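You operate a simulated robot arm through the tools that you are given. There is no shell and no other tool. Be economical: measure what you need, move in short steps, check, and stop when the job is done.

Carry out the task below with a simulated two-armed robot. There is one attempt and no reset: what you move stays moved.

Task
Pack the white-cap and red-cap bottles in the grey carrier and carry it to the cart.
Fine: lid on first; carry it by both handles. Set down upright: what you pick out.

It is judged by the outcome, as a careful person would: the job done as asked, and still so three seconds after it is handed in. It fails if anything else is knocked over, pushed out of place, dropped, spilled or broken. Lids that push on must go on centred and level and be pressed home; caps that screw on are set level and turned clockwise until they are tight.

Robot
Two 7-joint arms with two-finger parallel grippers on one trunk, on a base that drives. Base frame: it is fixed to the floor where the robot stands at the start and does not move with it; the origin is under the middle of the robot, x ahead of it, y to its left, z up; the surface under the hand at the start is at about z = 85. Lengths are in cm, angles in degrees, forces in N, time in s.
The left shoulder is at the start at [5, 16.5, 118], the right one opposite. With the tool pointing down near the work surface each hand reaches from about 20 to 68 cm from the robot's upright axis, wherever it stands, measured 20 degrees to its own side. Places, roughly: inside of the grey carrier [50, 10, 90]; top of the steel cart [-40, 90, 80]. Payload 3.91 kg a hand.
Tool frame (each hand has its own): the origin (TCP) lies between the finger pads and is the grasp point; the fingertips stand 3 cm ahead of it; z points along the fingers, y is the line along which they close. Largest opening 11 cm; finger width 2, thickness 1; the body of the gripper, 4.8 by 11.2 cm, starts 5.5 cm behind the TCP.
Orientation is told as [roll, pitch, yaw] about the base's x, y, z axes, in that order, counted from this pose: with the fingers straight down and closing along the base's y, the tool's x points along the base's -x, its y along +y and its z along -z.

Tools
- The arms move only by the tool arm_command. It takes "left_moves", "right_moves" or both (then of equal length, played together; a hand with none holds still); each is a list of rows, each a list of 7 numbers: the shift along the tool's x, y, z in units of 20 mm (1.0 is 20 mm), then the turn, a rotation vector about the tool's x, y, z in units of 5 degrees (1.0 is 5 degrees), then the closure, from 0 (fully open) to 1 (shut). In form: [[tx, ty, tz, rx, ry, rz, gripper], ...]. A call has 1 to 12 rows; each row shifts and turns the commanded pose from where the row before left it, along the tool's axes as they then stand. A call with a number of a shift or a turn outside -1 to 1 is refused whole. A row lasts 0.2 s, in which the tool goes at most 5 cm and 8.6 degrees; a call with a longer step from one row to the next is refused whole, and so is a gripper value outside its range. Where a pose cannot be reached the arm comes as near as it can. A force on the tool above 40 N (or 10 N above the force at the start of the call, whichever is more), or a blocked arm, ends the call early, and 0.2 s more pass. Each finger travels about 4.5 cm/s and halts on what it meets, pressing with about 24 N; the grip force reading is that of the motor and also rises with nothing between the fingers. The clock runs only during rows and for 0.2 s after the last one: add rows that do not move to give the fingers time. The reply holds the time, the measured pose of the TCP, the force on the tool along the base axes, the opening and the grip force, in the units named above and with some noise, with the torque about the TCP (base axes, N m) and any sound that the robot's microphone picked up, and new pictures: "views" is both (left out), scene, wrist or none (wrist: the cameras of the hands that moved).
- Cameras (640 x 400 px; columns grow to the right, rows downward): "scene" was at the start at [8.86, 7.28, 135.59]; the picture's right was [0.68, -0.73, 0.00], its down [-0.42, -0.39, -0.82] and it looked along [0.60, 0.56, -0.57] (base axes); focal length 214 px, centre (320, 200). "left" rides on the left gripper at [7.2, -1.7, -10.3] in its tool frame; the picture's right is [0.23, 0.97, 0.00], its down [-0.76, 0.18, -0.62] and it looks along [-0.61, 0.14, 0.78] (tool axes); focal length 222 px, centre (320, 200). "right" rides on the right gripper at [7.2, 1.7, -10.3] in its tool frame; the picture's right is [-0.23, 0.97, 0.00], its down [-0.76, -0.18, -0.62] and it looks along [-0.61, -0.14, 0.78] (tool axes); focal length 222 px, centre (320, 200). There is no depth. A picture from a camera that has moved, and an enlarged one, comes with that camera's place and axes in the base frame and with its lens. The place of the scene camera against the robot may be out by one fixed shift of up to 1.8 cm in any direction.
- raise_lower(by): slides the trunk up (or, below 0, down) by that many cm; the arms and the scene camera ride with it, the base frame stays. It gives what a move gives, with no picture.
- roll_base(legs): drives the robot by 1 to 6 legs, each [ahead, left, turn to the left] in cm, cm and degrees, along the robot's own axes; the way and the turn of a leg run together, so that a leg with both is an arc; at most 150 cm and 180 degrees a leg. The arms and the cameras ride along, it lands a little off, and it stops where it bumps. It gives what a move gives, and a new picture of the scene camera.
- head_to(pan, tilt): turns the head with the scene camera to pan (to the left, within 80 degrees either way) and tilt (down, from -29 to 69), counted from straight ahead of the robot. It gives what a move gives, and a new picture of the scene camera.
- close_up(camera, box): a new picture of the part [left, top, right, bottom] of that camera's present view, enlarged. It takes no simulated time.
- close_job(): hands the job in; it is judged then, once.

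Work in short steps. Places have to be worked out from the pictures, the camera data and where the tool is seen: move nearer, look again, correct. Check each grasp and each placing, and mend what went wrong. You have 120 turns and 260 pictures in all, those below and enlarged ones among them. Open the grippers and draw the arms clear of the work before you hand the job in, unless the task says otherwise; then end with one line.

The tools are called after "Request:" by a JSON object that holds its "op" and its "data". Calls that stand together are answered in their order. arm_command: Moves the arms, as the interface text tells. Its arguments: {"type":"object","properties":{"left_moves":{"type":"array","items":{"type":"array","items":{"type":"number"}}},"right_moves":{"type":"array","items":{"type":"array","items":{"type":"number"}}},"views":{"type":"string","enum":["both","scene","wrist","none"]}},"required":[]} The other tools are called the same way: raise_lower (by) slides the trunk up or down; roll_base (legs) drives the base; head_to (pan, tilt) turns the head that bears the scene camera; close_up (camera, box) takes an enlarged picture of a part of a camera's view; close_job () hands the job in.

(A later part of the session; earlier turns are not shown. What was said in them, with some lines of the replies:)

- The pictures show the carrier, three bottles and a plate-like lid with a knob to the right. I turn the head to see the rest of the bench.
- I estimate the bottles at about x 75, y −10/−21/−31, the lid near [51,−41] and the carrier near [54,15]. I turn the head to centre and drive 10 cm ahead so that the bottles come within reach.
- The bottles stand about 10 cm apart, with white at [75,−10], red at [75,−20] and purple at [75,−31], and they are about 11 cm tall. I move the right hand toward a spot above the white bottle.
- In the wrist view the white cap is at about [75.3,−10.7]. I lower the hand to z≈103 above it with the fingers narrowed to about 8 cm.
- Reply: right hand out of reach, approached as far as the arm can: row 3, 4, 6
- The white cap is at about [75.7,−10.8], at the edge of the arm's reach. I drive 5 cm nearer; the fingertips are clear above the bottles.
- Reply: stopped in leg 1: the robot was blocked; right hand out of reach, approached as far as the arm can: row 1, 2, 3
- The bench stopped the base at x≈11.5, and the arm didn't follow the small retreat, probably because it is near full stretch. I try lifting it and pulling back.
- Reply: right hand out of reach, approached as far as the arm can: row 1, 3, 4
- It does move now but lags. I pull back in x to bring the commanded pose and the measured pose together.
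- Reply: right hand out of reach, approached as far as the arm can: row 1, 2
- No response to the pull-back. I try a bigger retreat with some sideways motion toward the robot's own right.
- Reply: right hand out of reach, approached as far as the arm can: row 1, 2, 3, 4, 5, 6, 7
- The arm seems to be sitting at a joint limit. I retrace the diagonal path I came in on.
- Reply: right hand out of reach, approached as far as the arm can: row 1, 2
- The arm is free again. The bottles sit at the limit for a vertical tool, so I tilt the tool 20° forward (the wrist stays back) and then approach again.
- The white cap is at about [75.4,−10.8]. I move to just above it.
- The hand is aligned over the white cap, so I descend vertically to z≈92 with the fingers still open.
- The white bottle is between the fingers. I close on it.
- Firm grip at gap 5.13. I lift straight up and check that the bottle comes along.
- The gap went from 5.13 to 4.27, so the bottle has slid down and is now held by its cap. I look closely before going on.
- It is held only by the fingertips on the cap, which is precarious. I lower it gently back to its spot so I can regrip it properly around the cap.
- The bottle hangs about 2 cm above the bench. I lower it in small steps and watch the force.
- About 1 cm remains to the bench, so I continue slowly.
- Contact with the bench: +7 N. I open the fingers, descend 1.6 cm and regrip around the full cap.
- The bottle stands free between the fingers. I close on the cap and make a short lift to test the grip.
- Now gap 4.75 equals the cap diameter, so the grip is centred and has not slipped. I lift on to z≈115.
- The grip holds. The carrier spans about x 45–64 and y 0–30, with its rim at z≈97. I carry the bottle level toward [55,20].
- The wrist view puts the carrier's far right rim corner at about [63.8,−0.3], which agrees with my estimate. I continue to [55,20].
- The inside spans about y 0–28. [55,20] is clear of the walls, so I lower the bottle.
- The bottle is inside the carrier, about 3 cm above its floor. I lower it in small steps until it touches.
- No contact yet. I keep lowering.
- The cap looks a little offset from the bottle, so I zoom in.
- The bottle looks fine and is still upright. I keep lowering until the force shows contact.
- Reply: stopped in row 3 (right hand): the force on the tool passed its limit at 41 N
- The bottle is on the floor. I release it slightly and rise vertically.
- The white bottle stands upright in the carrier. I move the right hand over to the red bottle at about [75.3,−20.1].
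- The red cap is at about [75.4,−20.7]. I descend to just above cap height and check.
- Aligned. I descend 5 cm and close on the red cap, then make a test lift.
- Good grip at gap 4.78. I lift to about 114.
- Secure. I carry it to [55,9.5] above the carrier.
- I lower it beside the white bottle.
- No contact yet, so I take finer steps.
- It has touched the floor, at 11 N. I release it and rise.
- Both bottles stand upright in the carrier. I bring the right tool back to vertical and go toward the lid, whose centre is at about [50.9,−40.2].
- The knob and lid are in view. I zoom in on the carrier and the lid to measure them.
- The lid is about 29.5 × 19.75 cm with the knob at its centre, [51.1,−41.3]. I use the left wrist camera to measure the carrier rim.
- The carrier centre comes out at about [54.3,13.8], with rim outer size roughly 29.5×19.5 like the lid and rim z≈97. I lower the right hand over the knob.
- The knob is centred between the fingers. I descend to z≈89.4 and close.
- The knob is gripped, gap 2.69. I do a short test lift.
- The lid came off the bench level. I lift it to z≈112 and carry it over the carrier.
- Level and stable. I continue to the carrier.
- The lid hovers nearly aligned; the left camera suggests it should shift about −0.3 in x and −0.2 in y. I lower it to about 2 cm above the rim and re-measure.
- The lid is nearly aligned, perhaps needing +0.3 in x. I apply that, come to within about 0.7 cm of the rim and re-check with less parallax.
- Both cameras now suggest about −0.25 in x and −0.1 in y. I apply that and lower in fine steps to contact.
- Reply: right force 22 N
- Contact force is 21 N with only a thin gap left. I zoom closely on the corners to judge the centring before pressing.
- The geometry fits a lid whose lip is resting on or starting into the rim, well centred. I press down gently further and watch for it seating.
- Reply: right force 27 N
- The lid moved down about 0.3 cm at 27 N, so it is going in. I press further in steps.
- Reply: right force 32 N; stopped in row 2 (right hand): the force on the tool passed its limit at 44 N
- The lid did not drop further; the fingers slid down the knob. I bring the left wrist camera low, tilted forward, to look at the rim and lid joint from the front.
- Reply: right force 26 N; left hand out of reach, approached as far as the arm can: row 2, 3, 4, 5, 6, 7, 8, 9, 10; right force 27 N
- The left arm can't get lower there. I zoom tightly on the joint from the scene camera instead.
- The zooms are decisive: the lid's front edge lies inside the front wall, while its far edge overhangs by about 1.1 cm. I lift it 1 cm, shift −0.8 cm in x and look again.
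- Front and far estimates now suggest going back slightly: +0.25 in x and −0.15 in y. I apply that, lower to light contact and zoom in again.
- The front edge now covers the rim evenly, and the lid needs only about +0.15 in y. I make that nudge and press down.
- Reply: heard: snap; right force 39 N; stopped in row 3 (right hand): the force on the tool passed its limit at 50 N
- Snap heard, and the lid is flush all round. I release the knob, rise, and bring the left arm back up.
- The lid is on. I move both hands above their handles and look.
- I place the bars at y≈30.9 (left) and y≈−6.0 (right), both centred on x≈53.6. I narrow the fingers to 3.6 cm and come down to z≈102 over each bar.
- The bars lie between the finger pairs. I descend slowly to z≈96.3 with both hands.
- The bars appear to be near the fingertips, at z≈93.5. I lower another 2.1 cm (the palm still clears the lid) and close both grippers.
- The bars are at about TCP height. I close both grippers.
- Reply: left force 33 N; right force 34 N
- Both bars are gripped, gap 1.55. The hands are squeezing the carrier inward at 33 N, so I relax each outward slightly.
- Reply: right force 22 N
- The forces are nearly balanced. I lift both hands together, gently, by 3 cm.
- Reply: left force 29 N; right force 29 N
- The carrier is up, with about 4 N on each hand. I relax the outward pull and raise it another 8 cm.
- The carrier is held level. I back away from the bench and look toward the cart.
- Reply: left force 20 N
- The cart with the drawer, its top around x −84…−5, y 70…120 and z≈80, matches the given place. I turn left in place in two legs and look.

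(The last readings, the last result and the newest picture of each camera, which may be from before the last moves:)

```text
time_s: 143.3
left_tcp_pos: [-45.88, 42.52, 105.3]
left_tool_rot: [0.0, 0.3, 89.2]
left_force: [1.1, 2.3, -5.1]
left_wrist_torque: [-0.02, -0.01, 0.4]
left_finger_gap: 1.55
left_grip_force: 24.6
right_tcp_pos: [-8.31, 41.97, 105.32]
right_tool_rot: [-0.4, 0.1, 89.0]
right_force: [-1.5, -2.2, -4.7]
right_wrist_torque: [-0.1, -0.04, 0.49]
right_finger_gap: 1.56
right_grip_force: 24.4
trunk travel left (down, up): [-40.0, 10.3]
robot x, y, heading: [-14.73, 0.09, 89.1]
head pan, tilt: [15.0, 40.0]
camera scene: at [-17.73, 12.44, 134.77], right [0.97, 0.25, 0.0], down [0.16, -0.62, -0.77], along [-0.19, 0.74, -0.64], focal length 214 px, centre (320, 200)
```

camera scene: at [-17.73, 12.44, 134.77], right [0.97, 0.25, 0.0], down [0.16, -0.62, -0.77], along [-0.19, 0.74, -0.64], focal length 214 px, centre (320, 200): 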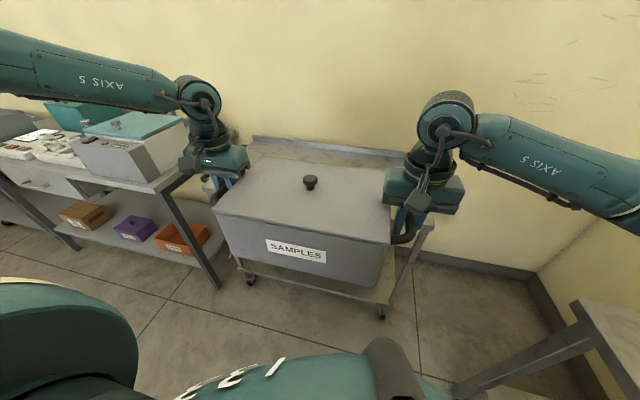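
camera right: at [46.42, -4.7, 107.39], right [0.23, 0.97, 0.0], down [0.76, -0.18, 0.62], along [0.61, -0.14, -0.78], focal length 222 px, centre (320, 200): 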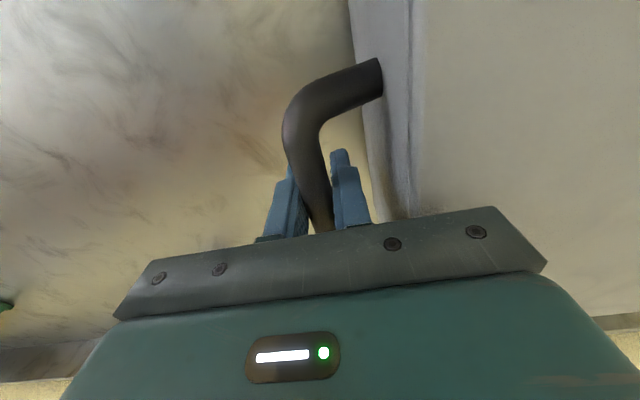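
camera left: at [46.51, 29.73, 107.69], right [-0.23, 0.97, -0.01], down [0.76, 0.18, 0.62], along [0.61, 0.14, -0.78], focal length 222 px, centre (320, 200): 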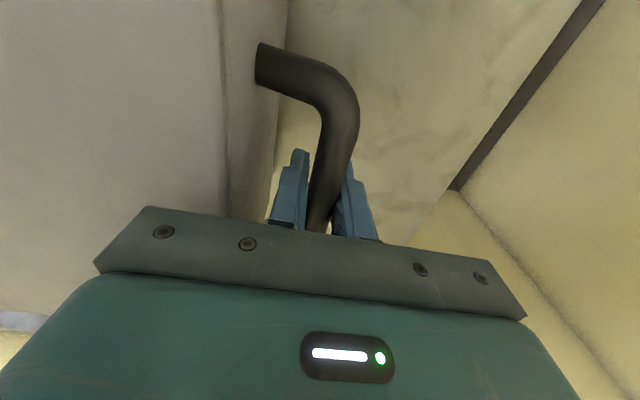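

The cart top ahead is empty and spans about x −84…8 with its front edge at y≈70–72. The carrier, centred at x≈−27, will land well on it. I drive ahead 30 cm and check.

Request:
{"op": "roll_base", "data": {"legs": [[30, 3, 0.5]]}}

Request:
{"op": "head_to", "data": {"pan": 0, "tilt": 50}}

```text
time_s: 145.4
left_tcp_pos: [-48.86, 73.23, 105.3]
left_tool_rot: [-0.1, 0.3, 89.7]
left_force: [2.1, 3.2, -5.0]
left_wrist_torque: [-0.13, 0.03, 0.41]
left_finger_gap: 1.55
left_grip_force: 24.1
right_tcp_pos: [-11.29, 73.1, 105.35]
right_tool_rot: [-0.3, 0.2, 89.5]
right_force: [-1.1, -3.0, -5.4]
right_wrist_torque: [0.05, -0.01, 0.52]
right_finger_gap: 1.58
right_grip_force: 24.3
trunk travel left (down, up): [-40.0, 10.3]
robot x, y, heading: [-17.78, 30.71, 89.7]
head pan, tilt: [15.0, 40.0]
camera scene: at [-20.45, 43.47, 134.76], right [0.97, 0.25, 0.0], down [0.16, -0.62, -0.77], along [-0.19, 0.74, -0.64], focal length 214 px, centre (320, 200)
```

scene: 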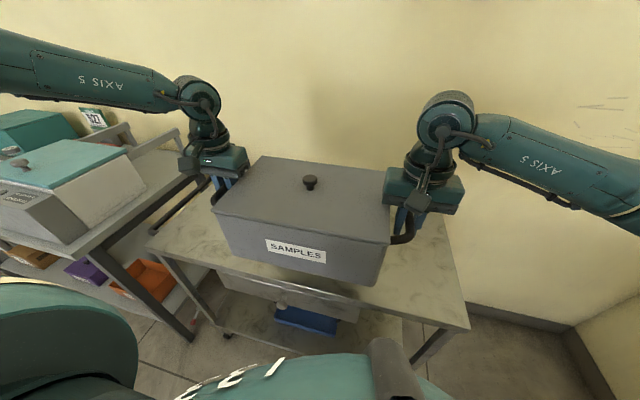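

```text
time_s: 146.1
left_tcp_pos: [-48.93, 73.19, 105.36]
left_tool_rot: [-0.1, 0.3, 89.8]
left_force: [0.5, 1.9, -4.3]
left_wrist_torque: [-0.16, 0.01, 0.38]
left_finger_gap: 1.54
left_grip_force: 23.8
right_tcp_pos: [-11.29, 72.95, 105.16]
right_tool_rot: [-0.3, 0.1, 89.6]
right_force: [-0.3, -3.1, -5.3]
right_wrist_torque: [0.08, 0.02, 0.49]
right_finger_gap: 1.58
right_grip_force: 24.0
trunk travel left (down, up): [-40.0, 10.3]
robot x, y, heading: [-17.78, 30.61, 89.7]
head pan, tilt: [0.0, 50.0]
camera scene: at [-18.25, 42.88, 133.36], right [1.0, 0.0, 0.0], down [0.0, -0.77, -0.64], along [0.0, 0.64, -0.77], focal length 214 px, centre (320, 200)
```

scene: 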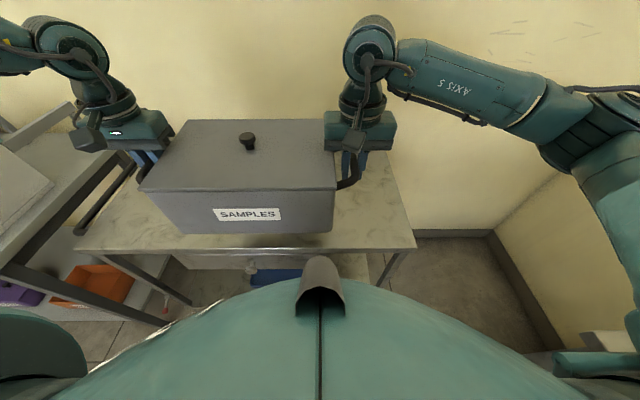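

The cart's front edge is at y≈70.5. I drive 12 cm more with a small shift right to keep the left elbow clear of the neighbouring bench. That puts the carrier at y≈76–95.

Request:
{"op": "roll_base", "data": {"legs": [[12, -3, 0]]}}

Request:
{"op": "head_to", "data": {"pan": 45, "tilt": 35}}

```text
time_s: 147.4
left_tcp_pos: [-46.84, 80.12, 105.28]
left_tool_rot: [-0.2, 0.4, 90.4]
left_force: [0.9, 1.3, -3.8]
left_wrist_torque: [-0.28, 0.06, 0.28]
left_finger_gap: 1.54
left_grip_force: 23.9
right_tcp_pos: [-9.31, 80.23, 105.17]
right_tool_rot: [-0.5, 0.2, 90.0]
right_force: [-1.3, -2.4, -4.5]
right_wrist_torque: [0.17, 0.01, 0.38]
right_finger_gap: 1.53
right_grip_force: 24.0
trunk travel left (down, up): [-40.0, 10.3]
robot x, y, heading: [-15.38, 38.12, 90.1]
head pan, tilt: [0.0, 50.0]
stopped in leg 1: the robot was blocked; the commanded pose is now the measured one
camera scene: at [-15.93, 50.17, 133.36], right [1.0, 0.0, 0.0], down [0.0, -0.77, -0.64], along [0.0, 0.64, -0.77], focal length 214 px, centre (320, 200)
```

scene: 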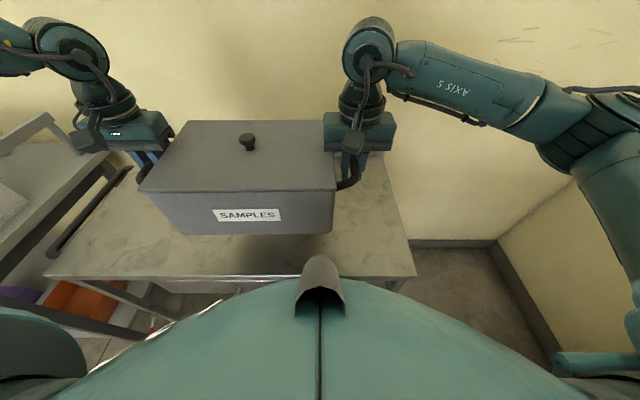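

```text
time_s: 148.5
left_tcp_pos: [-46.78, 80.33, 105.4]
left_tool_rot: [-0.1, 0.4, 90.2]
left_force: [0.5, 1.8, -4.7]
left_wrist_torque: [0.0, 0.0, 0.35]
left_finger_gap: 1.55
left_grip_force: 23.6
right_tcp_pos: [-9.26, 80.24, 105.12]
right_tool_rot: [-0.3, 0.3, 90.0]
right_force: [-0.7, -1.7, -4.9]
right_wrist_torque: [-0.1, -0.02, 0.48]
right_finger_gap: 1.58
right_grip_force: 24.0
trunk travel left (down, up): [-40.0, 10.3]
robot x, y, heading: [-15.29, 38.05, 90.1]
head pan, tilt: [45.0, 35.0]
camera scene: at [-22.16, 48.74, 135.52], right [0.71, 0.71, 0.0], down [0.41, -0.41, -0.82], along [-0.58, 0.58, -0.57], focal length 214 px, centre (320, 200)
```

scene: 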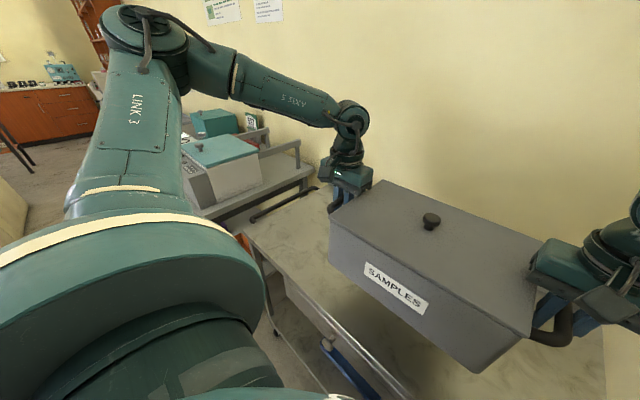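

The base is blocked at y≈38; the cart itself did not move, with its front edge still at y≈70. The carrier's near edge is only at the cart's edge, so I reach both arms 9 cm further ahead.

Request:
{"op": "arm_command", "data": {"left_moves": [[-0.2, 0, 0, 0, 0, 0, 1], [-0.4, 0, 0, 0, 0, 0, 1], [-0.45, 0, 0, 0, 0, 0, 1], [-0.45, 0, 0, 0, 0, 0, 1], [-0.45, 0, 0, 0, 0, 0, 1], [-0.45, 0, 0, 0, 0, 0, 1], [-0.45, 0, 0, 0, 0, 0, 1], [-0.45, 0, 0, 0, 0, 0, 1], [-0.45, 0, 0, 0, 0, 0, 1], [-0.45, 0, 0, 0, 0, 0, 1], [-0.3, 0, 0, 0, 0, 0, 1], [0, 0, 0, 0, 0, 0, 1]], "right_moves": [[-0.2, 0, 0, 0, 0, 0, 1], [-0.4, 0, 0, 0, 0, 0, 1], [-0.45, 0, 0, 0, 0, 0, 1], [-0.45, 0, 0, 0, 0, 0, 1], [-0.45, 0, 0, 0, 0, 0, 1], [-0.45, 0, 0, 0, 0, 0, 1], [-0.45, 0, 0, 0, 0, 0, 1], [-0.45, 0, 0, 0, 0, 0, 1], [-0.45, 0, 0, 0, 0, 0, 1], [-0.45, 0, 0, 0, 0, 0, 1], [-0.3, 0, 0, 0, 0, 0, 1], [0, 0, 0, 0, 0, 0, 1]], "views": "scene"}}

Request:
{"op": "head_to", "data": {"pan": 0, "tilt": 50}}

```text
time_s: 151.1
left_tcp_pos: [-46.86, 89.28, 105.16]
left_tool_rot: [-0.3, 0.3, 90.2]
left_force: [4.1, 2.1, -5.4]
left_wrist_torque: [-0.08, 0.04, 0.33]
left_finger_gap: 1.58
left_grip_force: 24.1
right_tcp_pos: [-9.12, 89.32, 105.12]
right_tool_rot: [-0.3, 0.2, 90.1]
right_force: [-4.1, -1.7, -4.2]
right_wrist_torque: [-0.06, -0.05, 0.36]
right_finger_gap: 1.57
right_grip_force: 23.9
trunk travel left (down, up): [-40.0, 10.3]
robot x, y, heading: [-15.06, 38.31, 90.3]
head pan, tilt: [45.0, 35.0]
camera scene: at [-22.17, 48.75, 135.53], right [0.71, 0.71, 0.0], down [0.41, -0.41, -0.82], along [-0.58, 0.58, -0.57], focal length 214 px, centre (320, 200)
```

scene: 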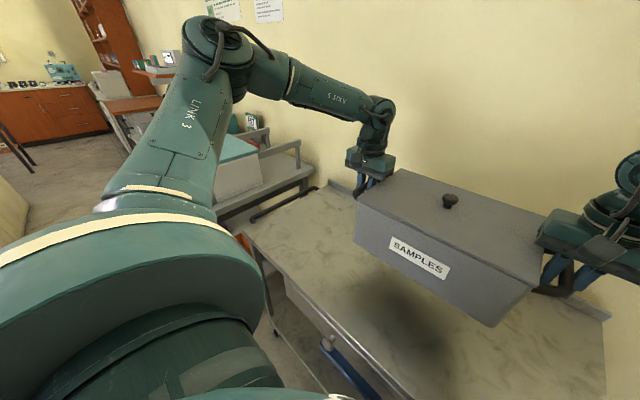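

```text
time_s: 152.2
left_tcp_pos: [-46.88, 89.21, 105.12]
left_tool_rot: [-0.2, 0.3, 90.2]
left_force: [11.9, 1.4, -4.8]
left_wrist_torque: [-0.12, 0.18, 0.3]
left_finger_gap: 1.57
left_grip_force: 24.0
right_tcp_pos: [-9.26, 89.25, 105.12]
right_tool_rot: [-0.2, 0.2, 90.1]
right_force: [-12.5, -2.1, -3.7]
right_wrist_torque: [0.07, -0.16, 0.35]
right_finger_gap: 1.55
right_grip_force: 23.8
trunk travel left (down, up): [-40.0, 10.3]
robot x, y, heading: [-15.43, 38.18, 90.0]
head pan, tilt: [0.0, 50.0]
camera scene: at [-15.95, 50.24, 133.35], right [1.0, 0.0, 0.0], down [0.0, -0.77, -0.64], along [0.0, 0.64, -0.77], focal length 214 px, centre (320, 200)
```

scene: 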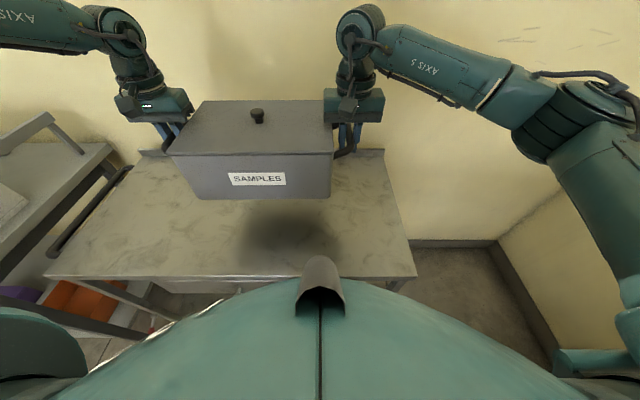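

The carrier hangs fully over the cart. I lower both hands together, 14 cm first.

Request:
{"op": "arm_command", "data": {"left_moves": [[0, 0, 0.3, 0, 0, 0, 1], [0, 0, 0.6, 0, 0, 0, 1], [0, 0, 0.65, 0, 0, 0, 1], [0, 0, 0.65, 0, 0, 0, 1], [0, 0, 0.65, 0, 0, 0, 1], [0, 0, 0.65, 0, 0, 0, 1], [0, 0, 0.65, 0, 0, 0, 1], [0, 0, 0.65, 0, 0, 0, 1], [0, 0, 0.65, 0, 0, 0, 1], [0, 0, 0.65, 0, 0, 0, 1], [0, 0, 0.5, 0, 0, 0, 1], [0, 0, 0.3, 0, 0, 0, 1]], "right_moves": [[0, 0, 0.3, 0, 0, 0, 1], [0, 0, 0.6, 0, 0, 0, 1], [0, 0, 0.65, 0, 0, 0, 1], [0, 0, 0.65, 0, 0, 0, 1], [0, 0, 0.65, 0, 0, 0, 1], [0, 0, 0.65, 0, 0, 0, 1], [0, 0, 0.65, 0, 0, 0, 1], [0, 0, 0.65, 0, 0, 0, 1], [0, 0, 0.65, 0, 0, 0, 1], [0, 0, 0.65, 0, 0, 0, 1], [0, 0, 0.5, 0, 0, 0, 1], [0, 0, 0.3, 0, 0, 0, 1]], "views": "scene"}}

```text
time_s: 154.8
left_tcp_pos: [-46.78, 89.17, 91.69]
left_tool_rot: [-0.1, 0.5, 90.2]
left_force: [7.9, 2.0, -5.1]
left_wrist_torque: [-0.03, 0.12, 0.43]
left_finger_gap: 1.59
left_grip_force: 23.6
right_tcp_pos: [-9.26, 89.34, 91.26]
right_tool_rot: [-0.5, 0.3, 90.0]
right_force: [-7.9, -2.1, -4.8]
right_wrist_torque: [-0.09, -0.11, 0.45]
right_finger_gap: 1.56
right_grip_force: 24.0
trunk travel left (down, up): [-40.0, 10.3]
robot x, y, heading: [-14.99, 38.55, 89.8]
head pan, tilt: [0.0, 50.0]
camera scene: at [-15.95, 50.25, 133.35], right [1.0, 0.0, 0.0], down [0.0, -0.77, -0.64], along [0.0, 0.64, -0.77], focal length 214 px, centre (320, 200)
```

scene: 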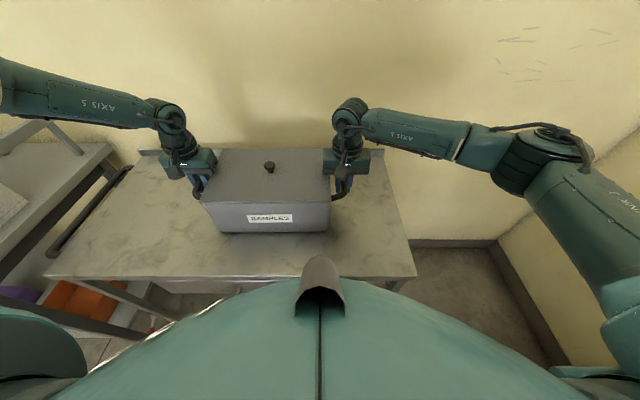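

About 2 cm remain. I continue in small steps and watch the forces.

Request:
{"op": "arm_command", "data": {"left_moves": [[0, 0, 0.2, 0, 0, 0, 1], [0, 0, 0.2, 0, 0, 0, 1], [0, 0, 0.2, 0, 0, 0, 1], [0, 0, 0, 0, 0, 0, 1]], "right_moves": [[0, 0, 0.15, 0, 0, 0, 1], [0, 0, 0.15, 0, 0, 0, 1], [0, 0, 0.15, 0, 0, 0, 1], [0, 0, 0, 0, 0, 0, 1]], "views": "none"}}

Request:
{"op": "arm_command", "data": {"left_moves": [[0, 0, 0.1, 0, 0, 0, 1], [0, 0, 0.1, 0, 0, 0, 1], [0, 0, 0, 0, 0, 0, 1]], "right_moves": [[0, 0, 0.1, 0, 0, 0, 1], [0, 0, 0.1, 0, 0, 0, 1], [0, 0, 0, 0, 0, 0, 1]], "views": "scene"}}

```text
time_s: 155.8
left_tcp_pos: [-46.72, 89.03, 90.74]
left_tool_rot: [-0.1, -0.1, 90.4]
left_force: [-0.5, 2.6, 21.4]
left_wrist_torque: [-0.03, -0.02, 0.5]
left_finger_gap: 1.6
left_grip_force: 24.4
right_tcp_pos: [-9.32, 89.21, 90.91]
right_tool_rot: [-0.2, -0.3, 90.0]
right_force: [-7.0, 4.4, 21.8]
right_wrist_torque: [0.0, -0.07, 0.51]
right_finger_gap: 1.62
right_grip_force: 23.8
trunk travel left (down, up): [-40.0, 10.3]
robot x, y, heading: [-15.38, 38.06, 90.4]
head pan, tilt: [0.0, 50.0]
```

```text
time_s: 156.6
left_tcp_pos: [-46.87, 89.08, 90.3]
left_tool_rot: [-0.1, -0.1, 90.3]
left_force: [-5.6, 3.9, 19.5]
left_wrist_torque: [-0.2, -0.14, 0.44]
left_finger_gap: 1.55
left_grip_force: 24.3
right_tcp_pos: [-9.19, 89.17, 90.15]
right_tool_rot: [-0.3, 0.0, 90.0]
right_force: [-0.5, -2.2, 21.4]
right_wrist_torque: [-0.04, 0.01, 0.47]
right_finger_gap: 1.59
right_grip_force: 24.0
trunk travel left (down, up): [-40.0, 10.3]
robot x, y, heading: [-15.54, 38.28, 90.2]
head pan, tilt: [0.0, 50.0]
camera scene: at [-15.91, 49.82, 133.4], right [1.0, 0.0, 0.0], down [0.0, -0.76, -0.65], along [0.0, 0.65, -0.76], focal length 214 px, centre (320, 200)
```

scene: 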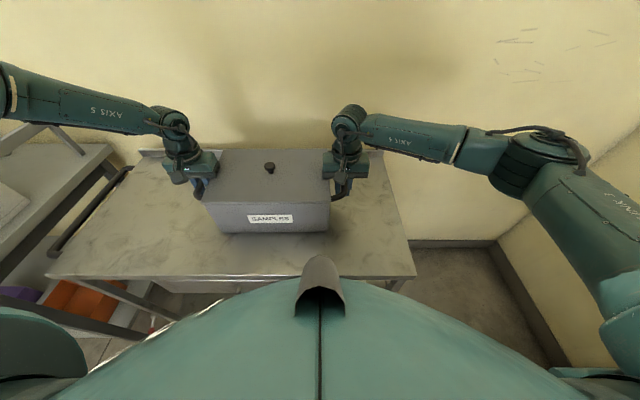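

Both hands feel the cart: 20 N up. I zoom to confirm that the carrier sits flat before letting go.

Request:
{"op": "close_up", "data": {"camera": "scene", "box": [170, 130, 380, 260]}}

```text
3.05 times, centred on (275, 195) of scene
camera zoom: at [-15.91, 49.82, 133.4], right [1.0, 0.0, 0.0], down [0.0, -0.76, -0.65], along [0.0, 0.65, -0.76], focal length 654 px, centre (457, 215)
```

zoom: 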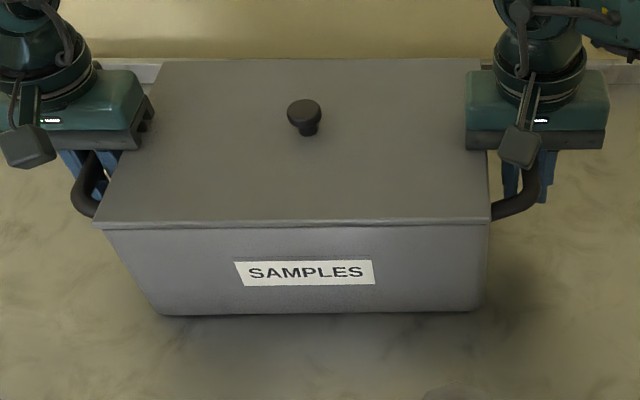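

It sits flat with the lid level. I ease the load, open the fingers modestly and rise straight up.

Request:
{"op": "arm_command", "data": {"left_moves": [[0, 0, -0.1, 0, 0, 0, 1], [0, 0, 0, 0, 0, 0, 0.8], [0, 0, 0, 0, 0, 0, 0.7], [0, 0, 0, 0, 0, 0, 0.68], [0, 0, 0, 0, 0, 0, 0.68], [0, 0, -0.3, 0, 0, 0, 0.68], [0, 0, -0.5, 0, 0, 0, 0.68]], "right_moves": [[0, 0, -0.1, 0, 0, 0, 1], [0, 0, 0, 0, 0, 0, 0.8], [0, 0, 0, 0, 0, 0, 0.7], [0, 0, 0, 0, 0, 0, 0.68], [0, 0, 0, 0, 0, 0, 0.68], [0, 0, -0.3, 0, 0, 0, 0.68], [0, 0, -0.5, 0, 0, 0, 0.68]], "views": "wrist"}}

```text
time_s: 158.2
left_tcp_pos: [-46.91, 89.17, 91.74]
left_tool_rot: [-0.1, 0.2, 90.2]
left_force: [-0.1, -0.2, -0.3]
left_wrist_torque: [-0.03, 0.02, -0.01]
left_finger_gap: 3.51
left_grip_force: 0.1
right_tcp_pos: [-9.1, 89.28, 91.73]
right_tool_rot: [-0.2, 0.3, 90.1]
right_force: [0.7, 0.0, -1.2]
right_wrist_torque: [0.04, -0.04, 0.0]
right_finger_gap: 3.53
right_grip_force: 0.0
trunk travel left (down, up): [-40.0, 10.3]
robot x, y, heading: [-15.59, 38.16, 90.1]
head pan, tilt: [0.0, 50.0]
camera right: at [-10.84, 81.94, 102.14], right [-0.97, 0.23, -0.01], down [0.17, 0.76, 0.62], along [0.15, 0.6, -0.78], focal length 222 px, centre (320, 200)
camera left: at [-45.1, 81.96, 102.26], right [-0.97, -0.23, 0.0], down [-0.18, 0.76, 0.62], along [-0.14, 0.6, -0.79], focal length 222 px, centre (320, 200)
```

right: 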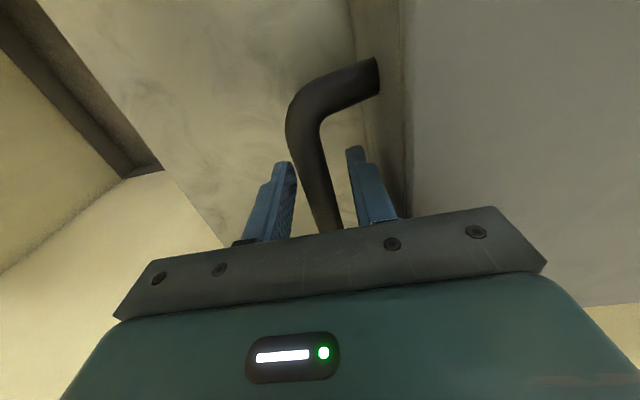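
left: 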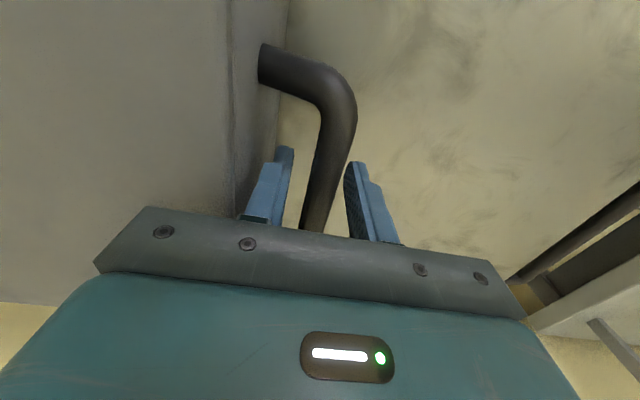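

Both bars are free of the fingers. I raise both arms well clear.

Request:
{"op": "arm_command", "data": {"left_moves": [[0, 0, -0.6, 0, 0, 0, 0.68], [0, 0, -0.8, 0, 0, 0, 0.68], [0, 0, -0.9, 0, 0, 0, 0.68], [0, 0, -0.9, 0, 0, 0, 0.68], [0, 0, -0.9, 0, 0, 0, 0.68], [0, 0, -0.9, 0, 0, 0, 0.68], [0, 0, -0.9, 0, 0, 0, 0.5], [0, 0, -0.9, 0, 0, 0, 0.3], [0, 0, -0.9, 0, 0, 0, 0], [0, 0, -0.9, 0, 0, 0, 0]], "right_moves": [[0, 0, -0.6, 0, 0, 0, 0.68], [0, 0, -0.8, 0, 0, 0, 0.68], [0, 0, -0.9, 0, 0, 0, 0.68], [0, 0, -0.9, 0, 0, 0, 0.68], [0, 0, -0.9, 0, 0, 0, 0.68], [0, 0, -0.9, 0, 0, 0, 0.68], [0, 0, -0.9, 0, 0, 0, 0.5], [0, 0, -0.9, 0, 0, 0, 0.3], [0, 0, -0.9, 0, 0, 0, 0], [0, 0, -0.9, 0, 0, 0, 0]], "views": "scene"}}

Request:
{"op": "roll_base", "data": {"legs": [[-15, 0, 0]]}}

```text
time_s: 160.4
left_tcp_pos: [-46.88, 89.35, 108.86]
left_tool_rot: [-0.1, 0.3, 90.2]
left_force: [-0.7, -0.1, -0.5]
left_wrist_torque: [0.02, -0.02, 0.01]
left_finger_gap: 11.0
left_grip_force: 0.1
right_tcp_pos: [-9.48, 89.26, 109.06]
right_tool_rot: [-0.3, 0.3, 90.2]
right_force: [-0.5, 0.4, 0.3]
right_wrist_torque: [-0.01, 0.0, -0.02]
right_finger_gap: 11.01
right_grip_force: 0.1
trunk travel left (down, up): [-40.0, 10.3]
robot x, y, heading: [-15.1, 38.26, 90.1]
head pan, tilt: [0.0, 50.0]
camera scene: at [-15.93, 50.12, 133.36], right [1.0, 0.0, 0.0], down [0.0, -0.77, -0.64], along [0.0, 0.64, -0.77], focal length 214 px, centre (320, 200)
```

scene: 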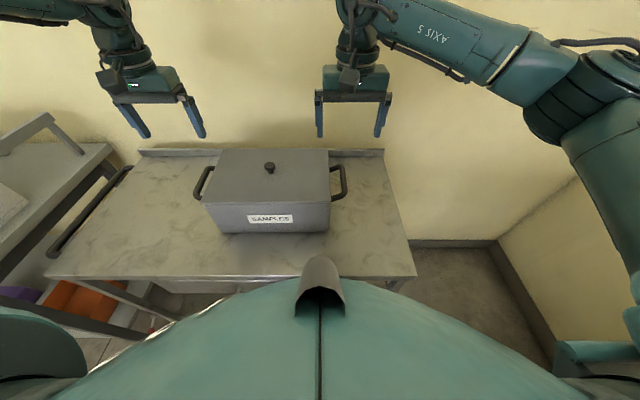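

```text
time_s: 161.8
left_tcp_pos: [-46.92, 74.58, 108.72]
left_tool_rot: [-0.1, 0.3, 90.1]
left_force: [-0.3, 0.0, 0.5]
left_wrist_torque: [0.02, -0.05, -0.01]
left_finger_gap: 11.01
left_grip_force: 0.1
right_tcp_pos: [-9.34, 74.59, 109.03]
right_tool_rot: [-0.4, 0.3, 90.1]
right_force: [-0.6, 0.4, -0.2]
right_wrist_torque: [0.03, -0.01, -0.02]
right_finger_gap: 10.99
right_grip_force: 0.0
trunk travel left (down, up): [-40.0, 10.3]
robot x, y, heading: [-15.34, 23.49, 90.1]
head pan, tilt: [0.0, 50.0]
camera scene: at [-15.89, 35.39, 133.37], right [1.0, 0.0, 0.0], down [0.0, -0.77, -0.64], along [0.0, 0.64, -0.77], focal length 214 px, centre (320, 200)
```

scene: 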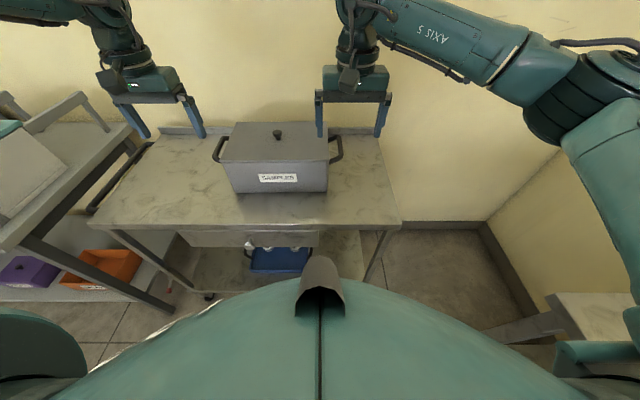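

The carrier stands level on the cart with its lid on. The grippers are open and clear, and nothing else looks disturbed, so I hand the job in.

Request:
{"op": "close_job", "data": {}}

```text
The job is handed in.
```

The white-cap and red-cap bottles are in the grey carrier, its lid is snapped on, and I carried it by both handles to the steel cart, where it stands level. Both bottles were upright when the lid went on, but I could not check them after the drive.
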